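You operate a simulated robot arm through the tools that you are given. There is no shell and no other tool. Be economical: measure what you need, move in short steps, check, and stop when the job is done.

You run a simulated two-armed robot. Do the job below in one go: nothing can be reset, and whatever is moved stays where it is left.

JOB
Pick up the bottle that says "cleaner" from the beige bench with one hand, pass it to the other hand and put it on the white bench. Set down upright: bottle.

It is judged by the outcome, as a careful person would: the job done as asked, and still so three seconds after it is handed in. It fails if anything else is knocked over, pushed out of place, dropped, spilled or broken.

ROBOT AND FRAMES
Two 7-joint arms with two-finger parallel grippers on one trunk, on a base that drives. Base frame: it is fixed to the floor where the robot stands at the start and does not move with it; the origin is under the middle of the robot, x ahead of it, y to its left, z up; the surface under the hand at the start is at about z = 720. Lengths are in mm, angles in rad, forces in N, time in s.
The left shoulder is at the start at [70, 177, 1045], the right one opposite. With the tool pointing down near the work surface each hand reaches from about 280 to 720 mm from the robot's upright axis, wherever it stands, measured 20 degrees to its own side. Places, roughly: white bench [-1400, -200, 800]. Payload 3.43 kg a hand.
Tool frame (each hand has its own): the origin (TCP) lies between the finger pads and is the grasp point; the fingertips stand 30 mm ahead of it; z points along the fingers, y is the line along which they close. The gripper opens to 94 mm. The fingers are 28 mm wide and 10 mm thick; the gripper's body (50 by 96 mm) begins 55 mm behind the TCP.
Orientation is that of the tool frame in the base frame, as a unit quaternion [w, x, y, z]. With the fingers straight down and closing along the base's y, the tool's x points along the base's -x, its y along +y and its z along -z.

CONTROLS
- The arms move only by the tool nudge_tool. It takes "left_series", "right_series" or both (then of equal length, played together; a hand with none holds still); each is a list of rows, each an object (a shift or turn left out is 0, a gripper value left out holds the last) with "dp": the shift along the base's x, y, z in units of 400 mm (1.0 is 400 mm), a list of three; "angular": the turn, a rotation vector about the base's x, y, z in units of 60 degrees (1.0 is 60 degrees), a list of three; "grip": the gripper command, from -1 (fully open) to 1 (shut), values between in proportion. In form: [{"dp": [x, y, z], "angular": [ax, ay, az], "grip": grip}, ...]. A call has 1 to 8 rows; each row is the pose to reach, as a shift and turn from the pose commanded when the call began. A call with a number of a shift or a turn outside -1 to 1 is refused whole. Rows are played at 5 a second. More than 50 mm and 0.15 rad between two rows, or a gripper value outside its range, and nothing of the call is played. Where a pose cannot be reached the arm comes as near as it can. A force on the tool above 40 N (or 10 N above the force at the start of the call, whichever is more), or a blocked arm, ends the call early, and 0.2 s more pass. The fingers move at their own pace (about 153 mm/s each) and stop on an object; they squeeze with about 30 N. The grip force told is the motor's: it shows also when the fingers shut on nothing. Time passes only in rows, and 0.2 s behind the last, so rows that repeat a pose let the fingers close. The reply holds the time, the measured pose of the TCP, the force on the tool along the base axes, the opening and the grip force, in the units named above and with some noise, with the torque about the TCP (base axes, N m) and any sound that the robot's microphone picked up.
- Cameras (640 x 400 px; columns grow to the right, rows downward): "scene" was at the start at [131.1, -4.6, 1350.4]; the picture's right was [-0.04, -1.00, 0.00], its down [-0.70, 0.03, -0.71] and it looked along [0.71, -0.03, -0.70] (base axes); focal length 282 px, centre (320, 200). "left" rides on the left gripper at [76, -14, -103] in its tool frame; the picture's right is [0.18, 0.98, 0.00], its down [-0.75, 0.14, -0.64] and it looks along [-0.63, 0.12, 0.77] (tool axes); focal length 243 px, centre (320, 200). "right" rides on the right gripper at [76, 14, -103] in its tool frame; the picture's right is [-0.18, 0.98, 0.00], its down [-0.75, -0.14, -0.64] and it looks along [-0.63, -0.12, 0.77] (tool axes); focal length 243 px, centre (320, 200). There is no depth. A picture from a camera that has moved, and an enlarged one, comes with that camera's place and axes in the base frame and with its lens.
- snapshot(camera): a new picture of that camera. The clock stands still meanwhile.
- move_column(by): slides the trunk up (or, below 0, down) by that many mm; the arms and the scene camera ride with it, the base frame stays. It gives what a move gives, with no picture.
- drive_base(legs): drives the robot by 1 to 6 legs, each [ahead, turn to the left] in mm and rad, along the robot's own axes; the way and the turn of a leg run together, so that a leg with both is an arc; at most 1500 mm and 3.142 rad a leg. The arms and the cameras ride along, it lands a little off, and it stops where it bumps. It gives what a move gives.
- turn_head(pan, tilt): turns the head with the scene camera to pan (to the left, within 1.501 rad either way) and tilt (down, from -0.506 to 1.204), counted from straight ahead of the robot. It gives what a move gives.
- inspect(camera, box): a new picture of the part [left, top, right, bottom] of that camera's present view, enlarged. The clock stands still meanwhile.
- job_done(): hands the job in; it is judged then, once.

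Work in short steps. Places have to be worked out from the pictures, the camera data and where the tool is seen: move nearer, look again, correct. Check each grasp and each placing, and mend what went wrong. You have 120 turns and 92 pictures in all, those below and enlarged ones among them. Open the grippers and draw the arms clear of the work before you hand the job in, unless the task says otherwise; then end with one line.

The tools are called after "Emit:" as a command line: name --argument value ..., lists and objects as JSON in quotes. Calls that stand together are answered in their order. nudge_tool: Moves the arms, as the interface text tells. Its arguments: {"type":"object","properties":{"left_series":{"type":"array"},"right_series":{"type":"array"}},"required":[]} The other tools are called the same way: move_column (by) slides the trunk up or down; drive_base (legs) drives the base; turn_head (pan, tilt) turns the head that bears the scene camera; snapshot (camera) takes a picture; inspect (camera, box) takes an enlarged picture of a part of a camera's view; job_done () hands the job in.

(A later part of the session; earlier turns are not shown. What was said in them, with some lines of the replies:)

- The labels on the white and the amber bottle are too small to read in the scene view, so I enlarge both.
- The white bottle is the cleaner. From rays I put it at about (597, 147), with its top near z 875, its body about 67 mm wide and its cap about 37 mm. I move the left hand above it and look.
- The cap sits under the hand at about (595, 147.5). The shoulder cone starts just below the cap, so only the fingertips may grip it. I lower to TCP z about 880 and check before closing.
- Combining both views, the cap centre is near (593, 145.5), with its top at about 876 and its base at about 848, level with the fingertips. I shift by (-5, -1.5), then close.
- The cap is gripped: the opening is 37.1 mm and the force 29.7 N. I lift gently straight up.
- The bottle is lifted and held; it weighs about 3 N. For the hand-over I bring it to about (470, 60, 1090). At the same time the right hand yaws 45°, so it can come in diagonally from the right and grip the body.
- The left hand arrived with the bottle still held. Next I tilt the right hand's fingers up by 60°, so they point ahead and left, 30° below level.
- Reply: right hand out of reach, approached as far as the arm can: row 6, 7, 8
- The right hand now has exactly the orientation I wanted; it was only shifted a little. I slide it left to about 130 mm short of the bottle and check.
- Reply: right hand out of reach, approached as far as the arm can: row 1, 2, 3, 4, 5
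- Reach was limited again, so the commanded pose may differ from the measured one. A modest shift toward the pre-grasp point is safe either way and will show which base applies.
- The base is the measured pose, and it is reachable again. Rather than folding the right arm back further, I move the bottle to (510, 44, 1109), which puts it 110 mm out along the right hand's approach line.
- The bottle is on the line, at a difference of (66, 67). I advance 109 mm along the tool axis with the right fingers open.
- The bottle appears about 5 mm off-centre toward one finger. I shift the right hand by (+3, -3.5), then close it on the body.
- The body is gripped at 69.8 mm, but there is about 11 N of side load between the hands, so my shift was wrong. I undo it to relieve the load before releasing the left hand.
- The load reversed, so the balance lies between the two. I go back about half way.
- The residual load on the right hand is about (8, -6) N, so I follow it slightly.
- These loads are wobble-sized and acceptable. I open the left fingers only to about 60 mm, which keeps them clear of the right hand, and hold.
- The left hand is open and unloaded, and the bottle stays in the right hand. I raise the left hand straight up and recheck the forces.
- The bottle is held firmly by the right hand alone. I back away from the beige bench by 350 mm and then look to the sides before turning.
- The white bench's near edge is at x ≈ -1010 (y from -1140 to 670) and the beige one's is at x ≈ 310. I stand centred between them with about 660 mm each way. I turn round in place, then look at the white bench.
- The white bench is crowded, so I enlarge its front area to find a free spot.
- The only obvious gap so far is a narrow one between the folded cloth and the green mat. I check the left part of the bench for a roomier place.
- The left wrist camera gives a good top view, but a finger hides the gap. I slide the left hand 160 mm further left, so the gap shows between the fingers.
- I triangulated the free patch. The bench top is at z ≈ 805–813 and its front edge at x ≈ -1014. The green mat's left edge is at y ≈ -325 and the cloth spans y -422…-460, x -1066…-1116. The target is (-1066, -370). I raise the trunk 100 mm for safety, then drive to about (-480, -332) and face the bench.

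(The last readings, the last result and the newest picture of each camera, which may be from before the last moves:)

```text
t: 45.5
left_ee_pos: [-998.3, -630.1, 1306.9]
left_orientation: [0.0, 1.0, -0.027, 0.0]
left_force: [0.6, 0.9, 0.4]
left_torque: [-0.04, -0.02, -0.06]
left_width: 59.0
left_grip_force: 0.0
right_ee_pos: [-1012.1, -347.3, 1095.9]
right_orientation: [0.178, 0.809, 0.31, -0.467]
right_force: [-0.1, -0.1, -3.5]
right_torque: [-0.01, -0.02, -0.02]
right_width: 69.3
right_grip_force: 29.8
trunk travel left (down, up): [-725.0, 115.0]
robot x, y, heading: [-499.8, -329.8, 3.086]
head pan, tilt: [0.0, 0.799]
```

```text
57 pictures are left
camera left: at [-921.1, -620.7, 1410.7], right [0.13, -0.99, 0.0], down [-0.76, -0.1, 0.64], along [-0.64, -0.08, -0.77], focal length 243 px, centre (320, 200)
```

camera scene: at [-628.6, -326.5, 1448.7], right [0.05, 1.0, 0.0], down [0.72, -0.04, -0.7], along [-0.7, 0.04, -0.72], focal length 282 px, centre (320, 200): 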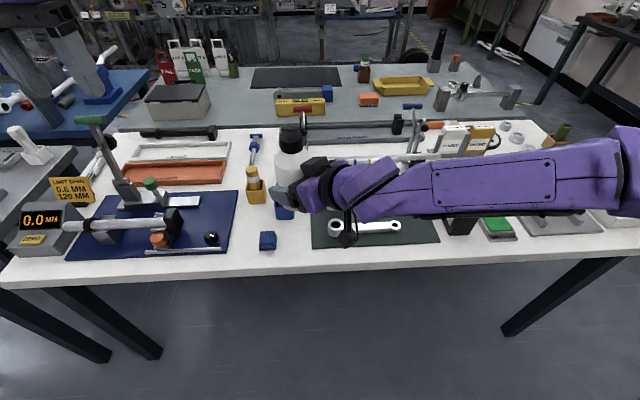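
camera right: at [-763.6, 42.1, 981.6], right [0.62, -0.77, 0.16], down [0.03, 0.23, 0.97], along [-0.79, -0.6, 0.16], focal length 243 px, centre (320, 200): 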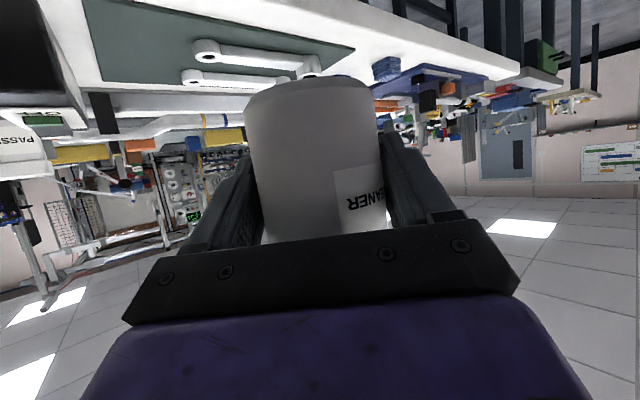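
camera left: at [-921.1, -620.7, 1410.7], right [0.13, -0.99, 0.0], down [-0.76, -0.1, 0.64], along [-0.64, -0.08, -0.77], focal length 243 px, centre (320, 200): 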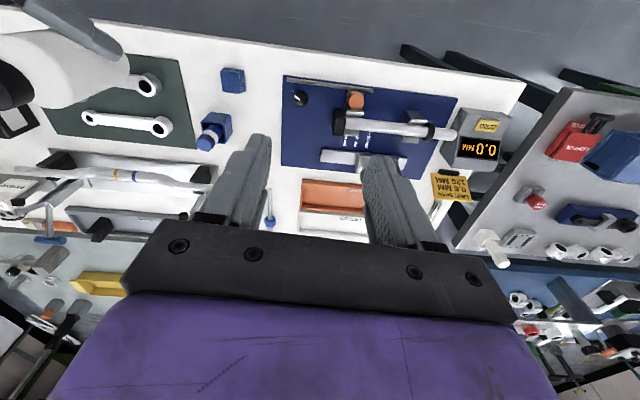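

The robot faces the bench with the bottle at (-1013, -347) and the gap just ahead. I enlarge both views to refine the target.

Emit:
inspect --camera "scene" --box '[230, 190, 350, 280]'

Emit:
inspect --camera "left" --box '[120, 20, 280, 160]'

```text
4.44 times, centred on (290, 235) of scene
camera zoom: at [-628.6, -326.5, 1448.7], right [0.05, 1.0, 0.0], down [0.72, -0.04, -0.7], along [-0.7, 0.04, -0.72], focal length 1253 px, centre (453, 44)
```

zoom: 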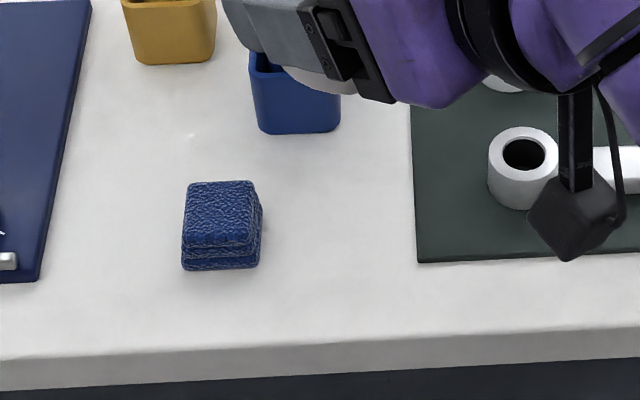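

```text
2.86 times, centred on (200, 90) of left
camera zoom: at [-921.1, -620.7, 1410.7], right [0.13, -0.99, 0.0], down [-0.76, -0.1, 0.64], along [-0.64, -0.08, -0.77], focal length 693 px, centre (663, 514)
```

zoom: 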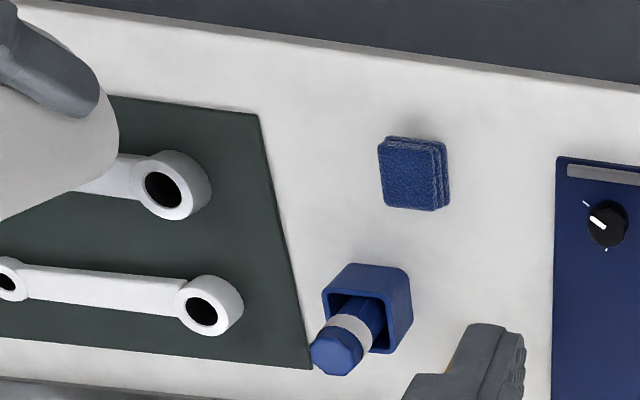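

The refined gap is consistent: mat corner (-1066, -323), cloth (-1070, -418), edge x -1012. I move the right TCP over (-1069, -369), since the bottle axis lies about 5 mm behind it. I also draw the left hand back off the bench.

Emit:
nudge_tool --right_series '[{"dp": [-0.03, -0.01, 0]}, {"dp": [-0.07, -0.027, 0]}, {"dp": [-0.11, -0.043, 0]}, {"dp": [-0.141, -0.055, 0]}, {"dp": [-0.141, -0.055, 0]}]' --left_series '[{"dp": [0.1, 0, 0]}, {"dp": [0.2, 0, 0]}, {"dp": [0.3, 0, 0]}, {"dp": [0.4, 0, 0]}, {"dp": [0.45, 0, 0]}]'

Emit:
move_column --by -170

Emit:
snapshot --camera "scene"

Emit:
snapshot --camera "right"

Emit:
snapshot --camera "left"

```text
t: 46.7
left_ee_pos: [-884.1, -685.8, 1330.6]
left_orientation: [-0.008, 1.0, -0.028, -0.002]
left_force: [0.5, 0.5, 0.0]
left_torque: [-0.01, 0.01, -0.01]
left_width: 58.8
left_grip_force: 0.1
left hand out of reach, approached as far as the arm can: row 2, 3, 4, 5
right_ee_pos: [-1068.7, -372.6, 1094.7]
right_orientation: [0.178, 0.809, 0.31, -0.468]
right_force: [-0.5, 0.2, -3.7]
right_torque: [0.04, -0.03, -0.05]
right_width: 69.4
right_grip_force: 29.9
trunk travel left (down, up): [-725.0, 115.0]
robot x, y, heading: [-496.4, -334.1, 3.084]
head pan, tilt: [0.0, 0.799]
```

```text
t: 48.6
left_ee_pos: [-885.7, -685.4, 1158.9]
left_orientation: [-0.007, 1.0, -0.026, 0.0]
left_force: [0.0, -0.2, -0.3]
left_torque: [0.01, -0.03, 0.01]
left_width: 59.0
left_grip_force: 0.1
right_ee_pos: [-1068.7, -370.5, 924.7]
right_orientation: [0.179, 0.809, 0.311, -0.466]
right_force: [0.9, -0.6, -2.7]
right_torque: [0.02, 0.0, -0.01]
right_width: 69.3
right_grip_force: 30.1
trunk travel left (down, up): [-555.0, 285.0]
robot x, y, heading: [-500.0, -333.4, 3.085]
head pan, tilt: [0.0, 0.799]
```

```text
54 pictures are left
camera scene: at [-628.4, -326.2, 1278.7], right [0.06, 1.0, 0.0], down [0.72, -0.04, -0.7], along [-0.7, 0.04, -0.72], focal length 282 px, centre (320, 200)
```

scene: 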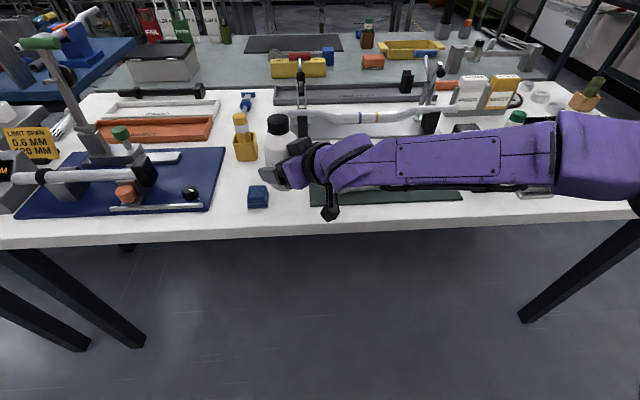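

```text
53 pictures are left
camera right: at [-965.6, -296.6, 910.4], right [0.59, -0.79, 0.16], down [0.04, 0.22, 0.97], along [-0.81, -0.57, 0.16], focal length 243 px, centre (320, 200)
```

right: 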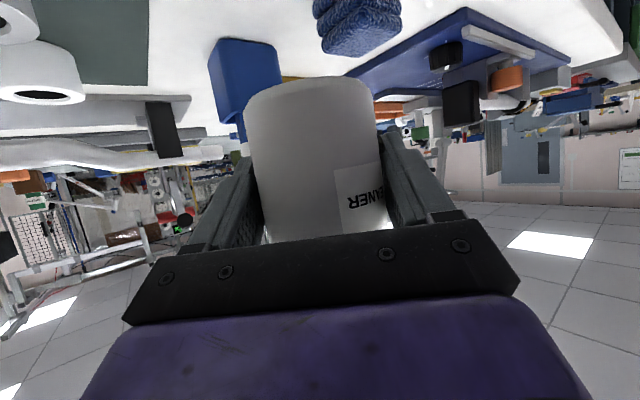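

```text
52 pictures are left
camera left: at [-807.4, -676.9, 1263.5], right [0.13, -0.99, -0.01], down [-0.76, -0.11, 0.64], along [-0.64, -0.07, -0.77], focal length 243 px, centre (320, 200)
```

left: 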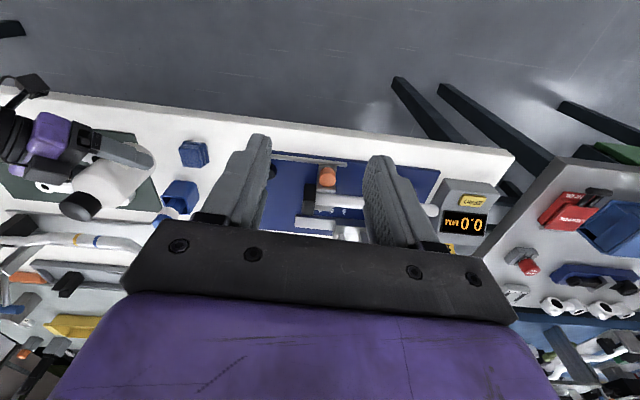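

The bottle bottom is now at about z 877, some 70 mm above the bench. I enlarge both views to check its alignment with the gap and that it is vertical.

Emit:
inspect --camera "scene" --box '[220, 95, 350, 235]'

Emit:
inspect --camera "left" --box '[0, 70, 260, 240]'

```text
2.86 times, centred on (285, 165) of scene
camera zoom: at [-628.4, -326.2, 1278.7], right [0.06, 1.0, 0.0], down [0.72, -0.04, -0.7], along [-0.7, 0.04, -0.72], focal length 805 px, centre (420, 300)
```

zoom: 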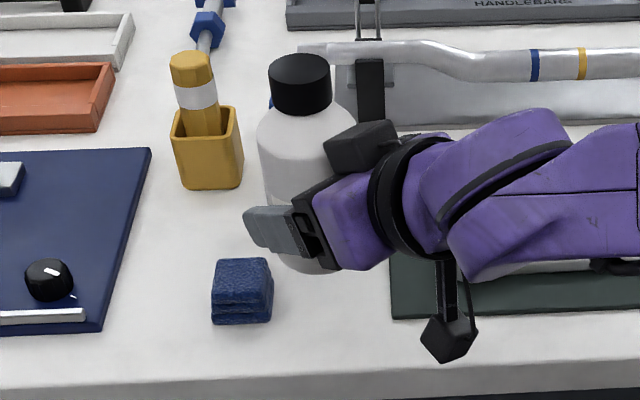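

```text
2.35 times, centred on (130, 155) of left
camera zoom: at [-807.4, -676.9, 1263.5], right [0.13, -0.99, -0.01], down [-0.76, -0.11, 0.64], along [-0.64, -0.07, -0.77], focal length 571 px, centre (767, 306)
```

zoom: 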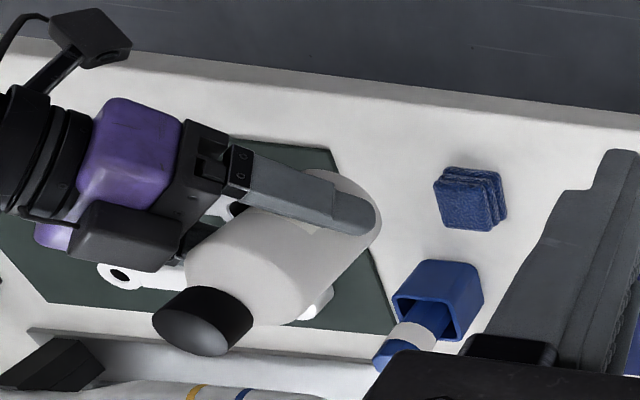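

The alignment is good: the target projects mid-gap and the cap-top ray gives (-1061, -373). I lower with the arm, first to TCP z about 875, then in small steps watching the force.

Emit:
nudge_tool --right_series '[{"dp": [0, 0, -0.04]}, {"dp": [0, 0, -0.08]}, {"dp": [0, 0, -0.11]}, {"dp": [0, 0, -0.125]}, {"dp": [0, 0, -0.125]}]'

Emit:
inspect --camera "scene" --box '[220, 115, 350, 235]'

Emit:
inspect --camera "left" --box '[0, 70, 260, 240]'

```text
t: 49.8
left_ee_pos: [-883.5, -685.8, 1159.8]
left_orientation: [-0.008, 1.0, -0.027, 0.0]
left_force: [0.3, 0.2, 0.2]
left_torque: [-0.01, 0.02, 0.0]
left_width: 58.9
left_grip_force: 0.0
right_ee_pos: [-1068.2, -370.7, 875.4]
right_orientation: [0.179, 0.808, 0.31, -0.467]
right_force: [0.5, 0.2, -2.8]
right_torque: [0.03, 0.01, -0.03]
right_width: 69.6
right_grip_force: 29.8
trunk travel left (down, up): [-555.0, 285.0]
robot x, y, heading: [-497.4, -335.6, 3.088]
head pan, tilt: [0.0, 0.799]
```

```text
3.33 times, centred on (285, 175) of scene
camera zoom: at [-628.4, -326.3, 1278.7], right [0.06, 1.0, 0.0], down [0.72, -0.04, -0.7], along [-0.7, 0.04, -0.72], focal length 940 px, centre (437, 283)
```

zoom: 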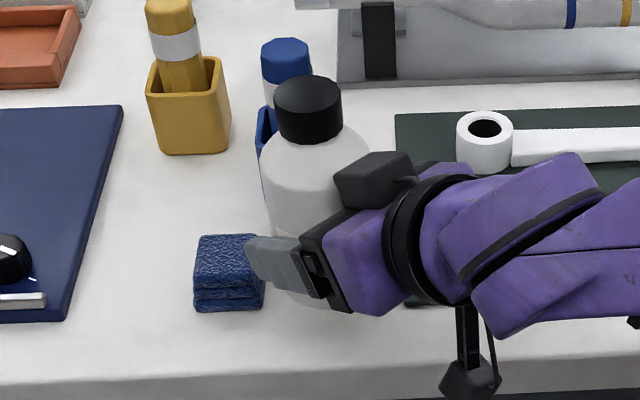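

```text
2.35 times, centred on (130, 155) of left
camera zoom: at [-807.4, -676.8, 1263.5], right [0.13, -0.99, -0.01], down [-0.76, -0.11, 0.64], along [-0.64, -0.07, -0.77], focal length 571 px, centre (767, 306)
```

zoom: 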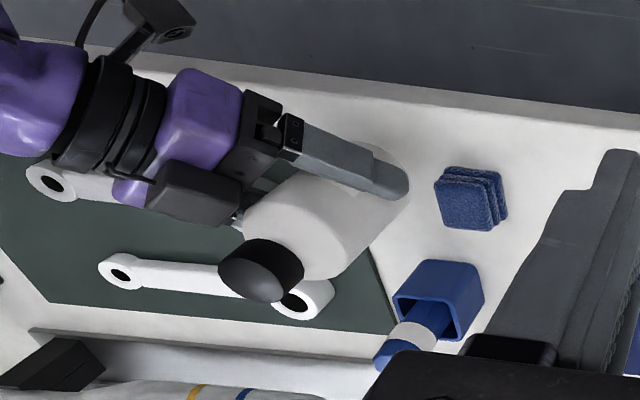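

It is clear, though the left finger is close to the cloth. I nudge 3 mm toward the robot and 1 mm right, then lower slowly.

Emit:
nudge_tool --right_series '[{"dp": [0.007, 0.003, 0]}, {"dp": [0.007, 0.003, -0.01]}, {"dp": [0.007, 0.003, -0.02]}, {"dp": [0.007, 0.003, -0.03]}, {"dp": [0.007, 0.003, -0.038]}, {"dp": [0.007, 0.003, -0.044]}, {"dp": [0.007, 0.003, -0.05]}]'

```text
t: 51.4
left_ee_pos: [-884.9, -684.7, 1159.2]
left_orientation: [-0.008, 1.0, -0.027, 0.001]
left_force: [-0.8, 0.8, -0.1]
left_torque: [0.01, 0.02, -0.01]
left_width: 58.7
left_grip_force: 0.1
right_ee_pos: [-1067.2, -370.4, 856.0]
right_orientation: [0.179, 0.808, 0.31, -0.468]
right_force: [-0.1, -0.3, -3.0]
right_torque: [-0.01, -0.03, -0.02]
right_width: 69.3
right_grip_force: 29.9
trunk travel left (down, up): [-555.0, 285.0]
robot x, y, heading: [-499.0, -333.5, 3.081]
head pan, tilt: [0.0, 0.799]
```

No contact yet at z 856. I continue in smaller steps.

Emit:
nudge_tool --right_series '[{"dp": [0, 0, -0.005]}, {"dp": [0, 0, -0.01]}, {"dp": [0, 0, -0.015]}, {"dp": [0, 0, -0.02]}]'

Emit:
inspect --camera "scene" --box '[220, 115, 350, 235]'

Emit:
inspect --camera "left" --box '[60, 100, 240, 220]'

```text
t: 52.4
left_ee_pos: [-885.5, -685.2, 1160.6]
left_orientation: [-0.007, 1.0, -0.027, 0.001]
left_force: [0.0, 0.8, -0.3]
left_torque: [-0.02, -0.01, 0.01]
left_width: 58.8
left_grip_force: 0.1
right_ee_pos: [-1065.9, -367.5, 847.8]
right_orientation: [0.177, 0.809, 0.309, -0.467]
right_force: [-0.2, 0.1, -3.8]
right_torque: [0.01, -0.03, 0.01]
right_width: 69.1
right_grip_force: 30.1
trunk travel left (down, up): [-555.0, 285.0]
robot x, y, heading: [-497.1, -336.4, 3.09]
head pan, tilt: [0.0, 0.799]
```

```text
3.33 times, centred on (285, 175) of scene
camera zoom: at [-628.6, -326.2, 1278.7], right [0.06, 1.0, 0.0], down [0.72, -0.04, -0.7], along [-0.7, 0.04, -0.72], focal length 940 px, centre (437, 283)
```

zoom: 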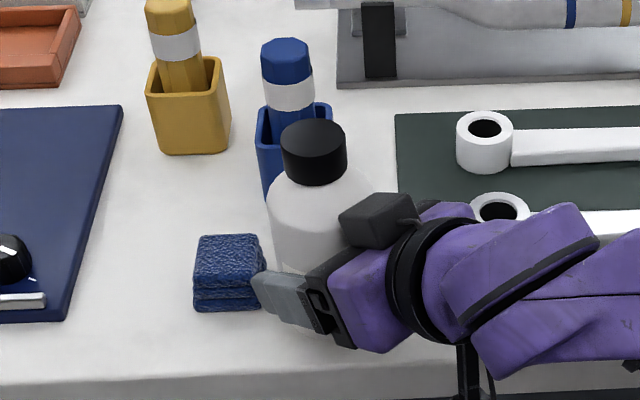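

```text
3.33 times, centred on (150, 160) of left
camera zoom: at [-807.7, -676.8, 1263.4], right [0.13, -0.99, -0.01], down [-0.76, -0.11, 0.64], along [-0.64, -0.07, -0.77], focal length 809 px, centre (887, 333)
```

zoom: 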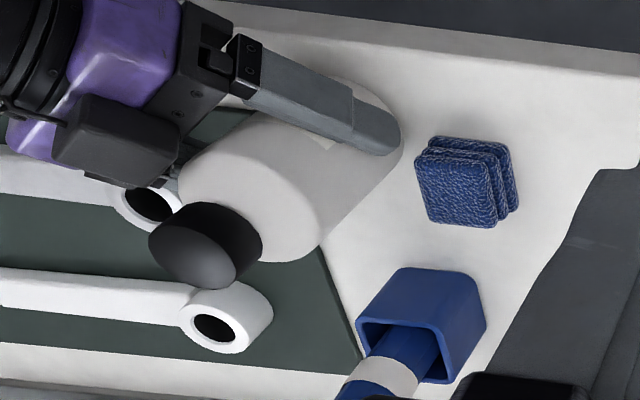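

Still hanging free at 847.8, and everything around is clear. I continue down in 2 mm rows until contact.

Emit:
nudge_tool --right_series '[{"dp": [0, 0, -0.005]}, {"dp": [0, 0, -0.01]}, {"dp": [0, 0, -0.015]}, {"dp": [0, 0, -0.02]}]'

```text
t: 53.4
left_ee_pos: [-882.5, -685.2, 1161.1]
left_orientation: [-0.006, 1.0, -0.026, -0.001]
left_force: [-0.6, 0.0, 0.5]
left_torque: [-0.02, 0.0, 0.0]
left_width: 58.8
left_grip_force: 0.1
right_ee_pos: [-1064.9, -368.5, 841.1]
right_orientation: [0.177, 0.808, 0.308, -0.47]
right_force: [-3.4, 4.4, 24.8]
right_torque: [-0.07, 0.05, 0.18]
right_width: 69.4
right_grip_force: 29.9
trunk travel left (down, up): [-555.0, 285.0]
robot x, y, heading: [-498.5, -336.2, 3.082]
head pan, tilt: [0.0, 0.799]
```

Contact: +25 N in z at 841. I check where the bottle sits, then ease the load.

Emit:
nudge_tool --right_series '[{"dp": [0, 0, 0.0045]}, {"dp": [0, 0, 0.0045]}]'

Emit:
inspect --camera "scene" --box '[230, 130, 340, 230]'

Emit:
inspect --camera "left" --box '[90, 100, 240, 210]'

Emit:
snapshot --camera "right"

```text
t: 54.0
left_ee_pos: [-882.9, -683.3, 1161.4]
left_orientation: [-0.006, 1.0, -0.027, 0.0]
left_force: [-0.2, -0.3, -0.1]
left_torque: [0.05, -0.02, 0.01]
left_width: 58.7
left_grip_force: 0.0
right_ee_pos: [-1065.6, -368.3, 842.5]
right_orientation: [0.178, 0.808, 0.31, -0.468]
right_force: [-6.4, 4.5, 23.5]
right_torque: [-0.1, 0.22, -0.04]
right_width: 69.2
right_grip_force: 29.7
trunk travel left (down, up): [-555.0, 285.0]
robot x, y, heading: [-497.7, -333.6, 3.085]
head pan, tilt: [0.0, 0.799]
```

```text
4.00 times, centred on (285, 180) of scene
camera zoom: at [-626.0, -325.1, 1279.0], right [0.06, 1.0, 0.0], down [0.71, -0.04, -0.7], along [-0.7, 0.04, -0.72], focal length 1127 px, centre (460, 280)
```

zoom: 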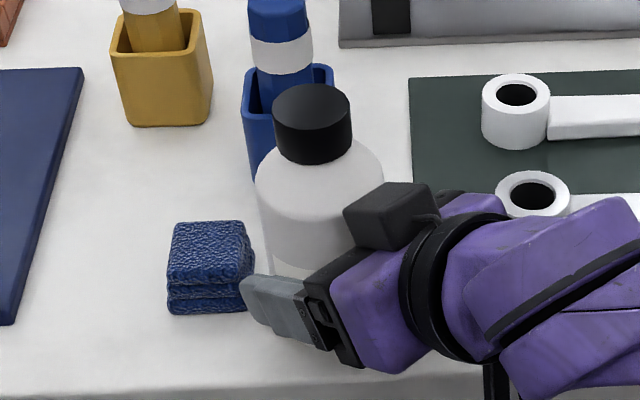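

```text
3.64 times, centred on (165, 155) of left
camera zoom: at [-805.2, -675.6, 1264.5], right [0.13, -0.99, -0.01], down [-0.76, -0.11, 0.64], along [-0.64, -0.07, -0.77], focal length 882 px, centre (884, 364)
```

zoom: 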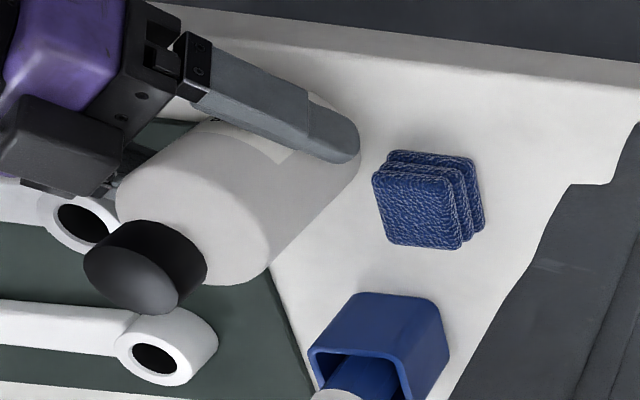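

```text
43 pictures are left
camera right: at [-961.7, -294.2, 826.6], right [0.59, -0.79, 0.16], down [0.04, 0.22, 0.97], along [-0.81, -0.56, 0.17], focal length 243 px, centre (320, 200)
```

right: 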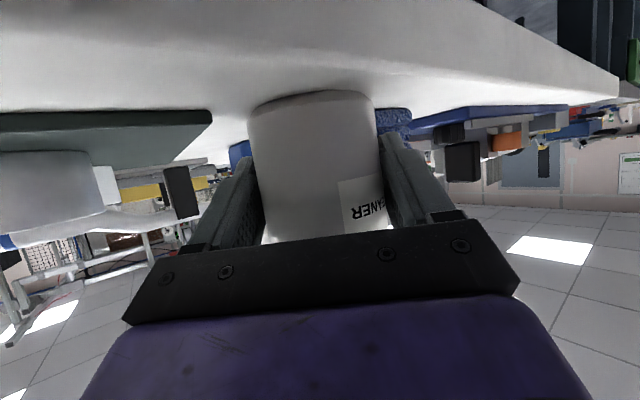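

The right view shows the bottle's base flush on the white surface, clear of the mat and the cloth. I raise a little more to shed the load before opening.

Emit:
nudge_tool --right_series '[{"dp": [0, 0, 0.004]}, {"dp": [0, 0, 0.004]}]'

```text
t: 54.6
left_ee_pos: [-884.1, -685.3, 1161.0]
left_orientation: [-0.006, 1.0, -0.027, -0.001]
left_force: [0.4, 0.9, 0.0]
left_torque: [0.01, 0.01, 0.02]
left_width: 58.9
left_grip_force: 0.1
right_ee_pos: [-1064.5, -368.7, 841.6]
right_orientation: [0.179, 0.809, 0.309, -0.467]
right_force: [-2.6, 4.9, 10.3]
right_torque: [-0.16, 0.26, -0.14]
right_width: 69.1
right_grip_force: 30.0
trunk travel left (down, up): [-555.0, 285.0]
robot x, y, heading: [-498.7, -337.4, 3.08]
head pan, tilt: [0.0, 0.799]
```

The load is down to 10 N. I ease 0.8 mm more, then open to about 84 mm, which keeps the left finger off the cloth.

Emit:
nudge_tool --right_series '[{"dp": [0, 0, 0.002], "grip": 1}, {"dp": [0, 0, 0.002], "grip": 0.0}, {"dp": [0, 0, 0.002], "grip": -0.79}, {"dp": [0, 0, 0.002], "grip": -0.79}, {"dp": [0, 0, 0.002], "grip": -0.79}]'

Emit:
inspect --camera "scene" --box '[230, 130, 340, 230]'

Emit:
inspect --camera "left" --box '[90, 100, 240, 210]'

```text
t: 55.8
left_ee_pos: [-884.3, -686.5, 1159.8]
left_orientation: [-0.007, 1.0, -0.027, 0.0]
left_force: [0.3, -0.5, 0.4]
left_torque: [-0.03, 0.0, 0.01]
left_width: 58.9
left_grip_force: 0.0
right_ee_pos: [-1064.5, -369.5, 843.9]
right_orientation: [0.178, 0.809, 0.31, -0.467]
right_force: [0.3, 0.7, -0.4]
right_torque: [-0.01, -0.02, 0.01]
right_width: 83.8
right_grip_force: 0.0
trunk travel left (down, up): [-555.0, 285.0]
robot x, y, heading: [-496.5, -333.8, 3.088]
head pan, tilt: [0.0, 0.799]
```

```text
4.00 times, centred on (285, 180) of scene
camera zoom: at [-628.0, -326.3, 1278.7], right [0.05, 1.0, 0.0], down [0.72, -0.04, -0.7], along [-0.7, 0.04, -0.72], focal length 1127 px, centre (460, 280)
```

zoom: 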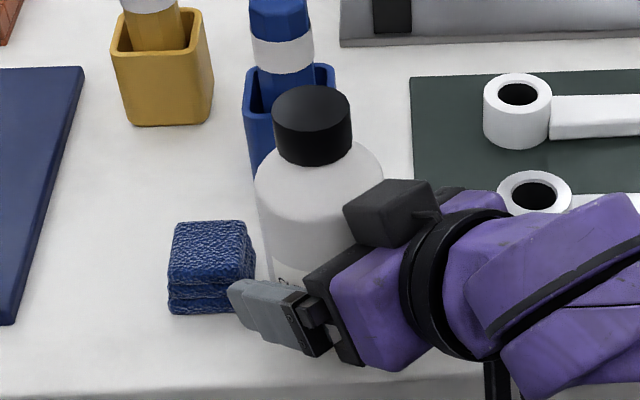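

```text
3.64 times, centred on (165, 155) of left
camera zoom: at [-807.1, -676.8, 1263.5], right [0.13, -0.99, -0.01], down [-0.76, -0.11, 0.64], along [-0.64, -0.07, -0.77], focal length 882 px, centre (884, 364)
```

zoom: 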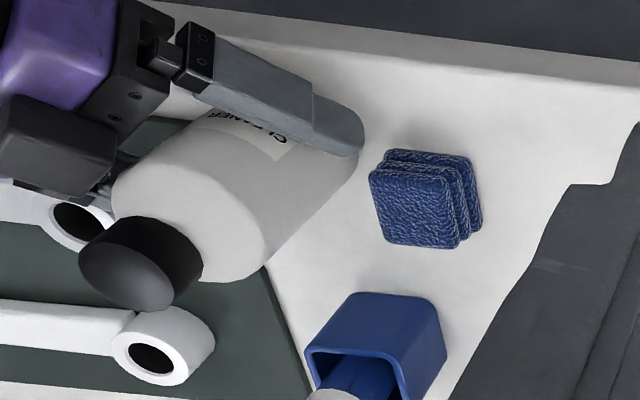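

The bottle stands free with the fingers open around it and the cloth not touched. I withdraw straight back along the fingers.

Emit:
nudge_tool --right_series '[{"dp": [0.032, 0.029, 0.025]}, {"dp": [0.08, 0.072, 0.062]}, {"dp": [0.14, 0.126, 0.11]}, {"dp": [0.2, 0.18, 0.155]}, {"dp": [0.26, 0.234, 0.2]}, {"dp": [0.29, 0.27, 0.28]}]'

Emit:
snapshot --camera "scene"

```text
t: 57.2
left_ee_pos: [-883.2, -685.2, 1159.9]
left_orientation: [-0.006, 1.0, -0.027, -0.001]
left_force: [0.2, 0.3, 0.1]
left_torque: [-0.02, -0.01, 0.02]
left_width: 58.9
left_grip_force: 0.0
right_ee_pos: [-946.0, -261.6, 954.0]
right_orientation: [0.178, 0.808, 0.31, -0.468]
right_force: [-0.1, -0.3, 0.7]
right_torque: [-0.01, -0.02, -0.02]
right_width: 84.0
right_grip_force: 0.0
trunk travel left (down, up): [-555.0, 285.0]
robot x, y, heading: [-496.0, -330.6, 3.086]
head pan, tilt: [0.0, 0.799]
```

```text
40 pictures are left
camera scene: at [-626.8, -326.0, 1278.8], right [0.05, 1.0, 0.0], down [0.72, -0.04, -0.7], along [-0.7, 0.04, -0.72], focal length 282 px, centre (320, 200)
```

scene: 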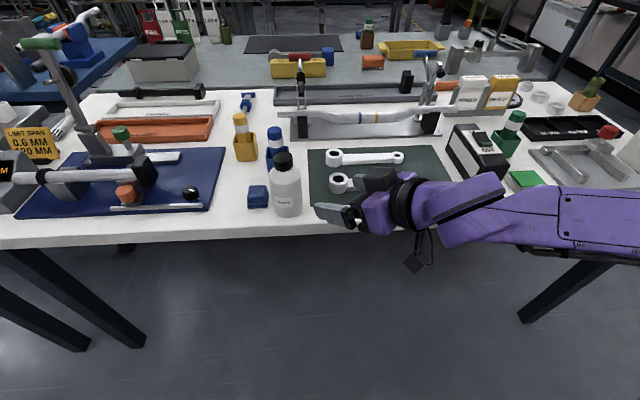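

The bottle stands upright on the white bench. I raise the trunk so both arms clear the objects, back the robot off, and take a last look.

Emit:
move_column --by 120

Emit:
drive_base --legs '[[-200, 0]]'

Emit:
nudge_tool --left_series '[{"grip": -1}, {"grip": -1}]' --right_series '[{"grip": -1}, {"grip": -1}]'

Emit:
inspect --camera "scene" --box '[200, 80, 460, 250]'

```text
t: 58.7
left_ee_pos: [-884.9, -685.0, 1279.1]
left_orientation: [-0.006, 1.0, -0.027, 0.001]
left_force: [-0.2, -0.1, 0.2]
left_torque: [0.03, 0.01, -0.01]
left_width: 58.8
left_grip_force: 0.1
right_ee_pos: [-947.6, -261.9, 1073.6]
right_orientation: [0.179, 0.808, 0.31, -0.467]
right_force: [0.0, -0.1, -0.5]
right_torque: [0.03, 0.03, 0.02]
right_width: 84.2
right_grip_force: 0.0
trunk travel left (down, up): [-675.0, 165.0]
robot x, y, heading: [-498.9, -334.2, 3.084]
head pan, tilt: [0.0, 0.799]
```

```text
t: 60.3
left_ee_pos: [-693.2, -693.7, 1279.3]
left_orientation: [-0.007, 1.0, -0.031, 0.001]
left_force: [0.0, -0.3, -0.9]
left_torque: [0.0, 0.0, -0.02]
left_width: 58.9
left_grip_force: 0.1
right_ee_pos: [-751.9, -268.9, 1073.3]
right_orientation: [0.177, 0.81, 0.306, -0.468]
right_force: [0.2, 0.2, 0.3]
right_torque: [0.04, -0.01, 0.01]
right_width: 83.8
right_grip_force: 0.1
trunk travel left (down, up): [-675.0, 165.0]
robot x, y, heading: [-300.0, -343.5, 3.077]
head pan, tilt: [0.0, 0.799]
```

```text
t: 60.9
left_ee_pos: [-691.0, -694.1, 1280.0]
left_orientation: [-0.008, 1.0, -0.03, 0.0]
left_force: [0.6, 0.4, 0.4]
left_torque: [0.0, -0.03, 0.02]
left_width: 94.1
left_grip_force: 0.1
right_ee_pos: [-751.0, -269.4, 1073.9]
right_orientation: [0.176, 0.81, 0.306, -0.468]
right_force: [0.7, 0.6, 0.3]
right_torque: [0.02, 0.05, -0.02]
right_width: 93.9
right_grip_force: 0.1
trunk travel left (down, up): [-675.0, 165.0]
robot x, y, heading: [-298.0, -341.5, 3.08]
head pan, tilt: [0.0, 0.799]
```

```text
2.35 times, centred on (330, 165) of scene
camera zoom: at [-431.7, -336.6, 1398.8], right [0.06, 1.0, 0.0], down [0.72, -0.05, -0.7], along [-0.7, 0.04, -0.72], focal length 663 px, centre (296, 282)
```

zoom: 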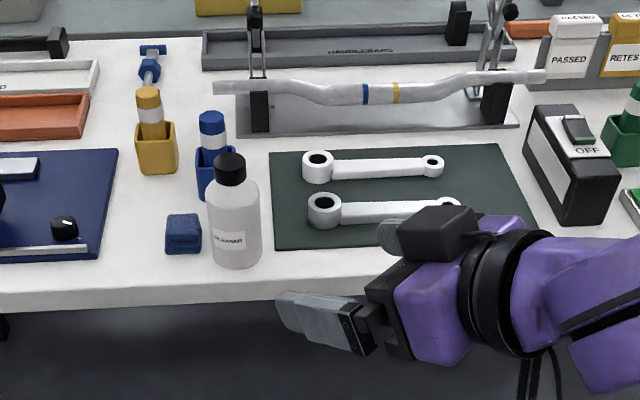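

The cleaner bottle stands upright between the cloth and the mat, nothing else has moved, and both grippers are open and clear. I hand the job in.

Emit:
job_done

```text
The job is handed in.
```

The "cleaner" bottle was picked up from the beige bench with the left hand, passed to the right hand, and now stands upright on the white bench, with nothing else disturbed.
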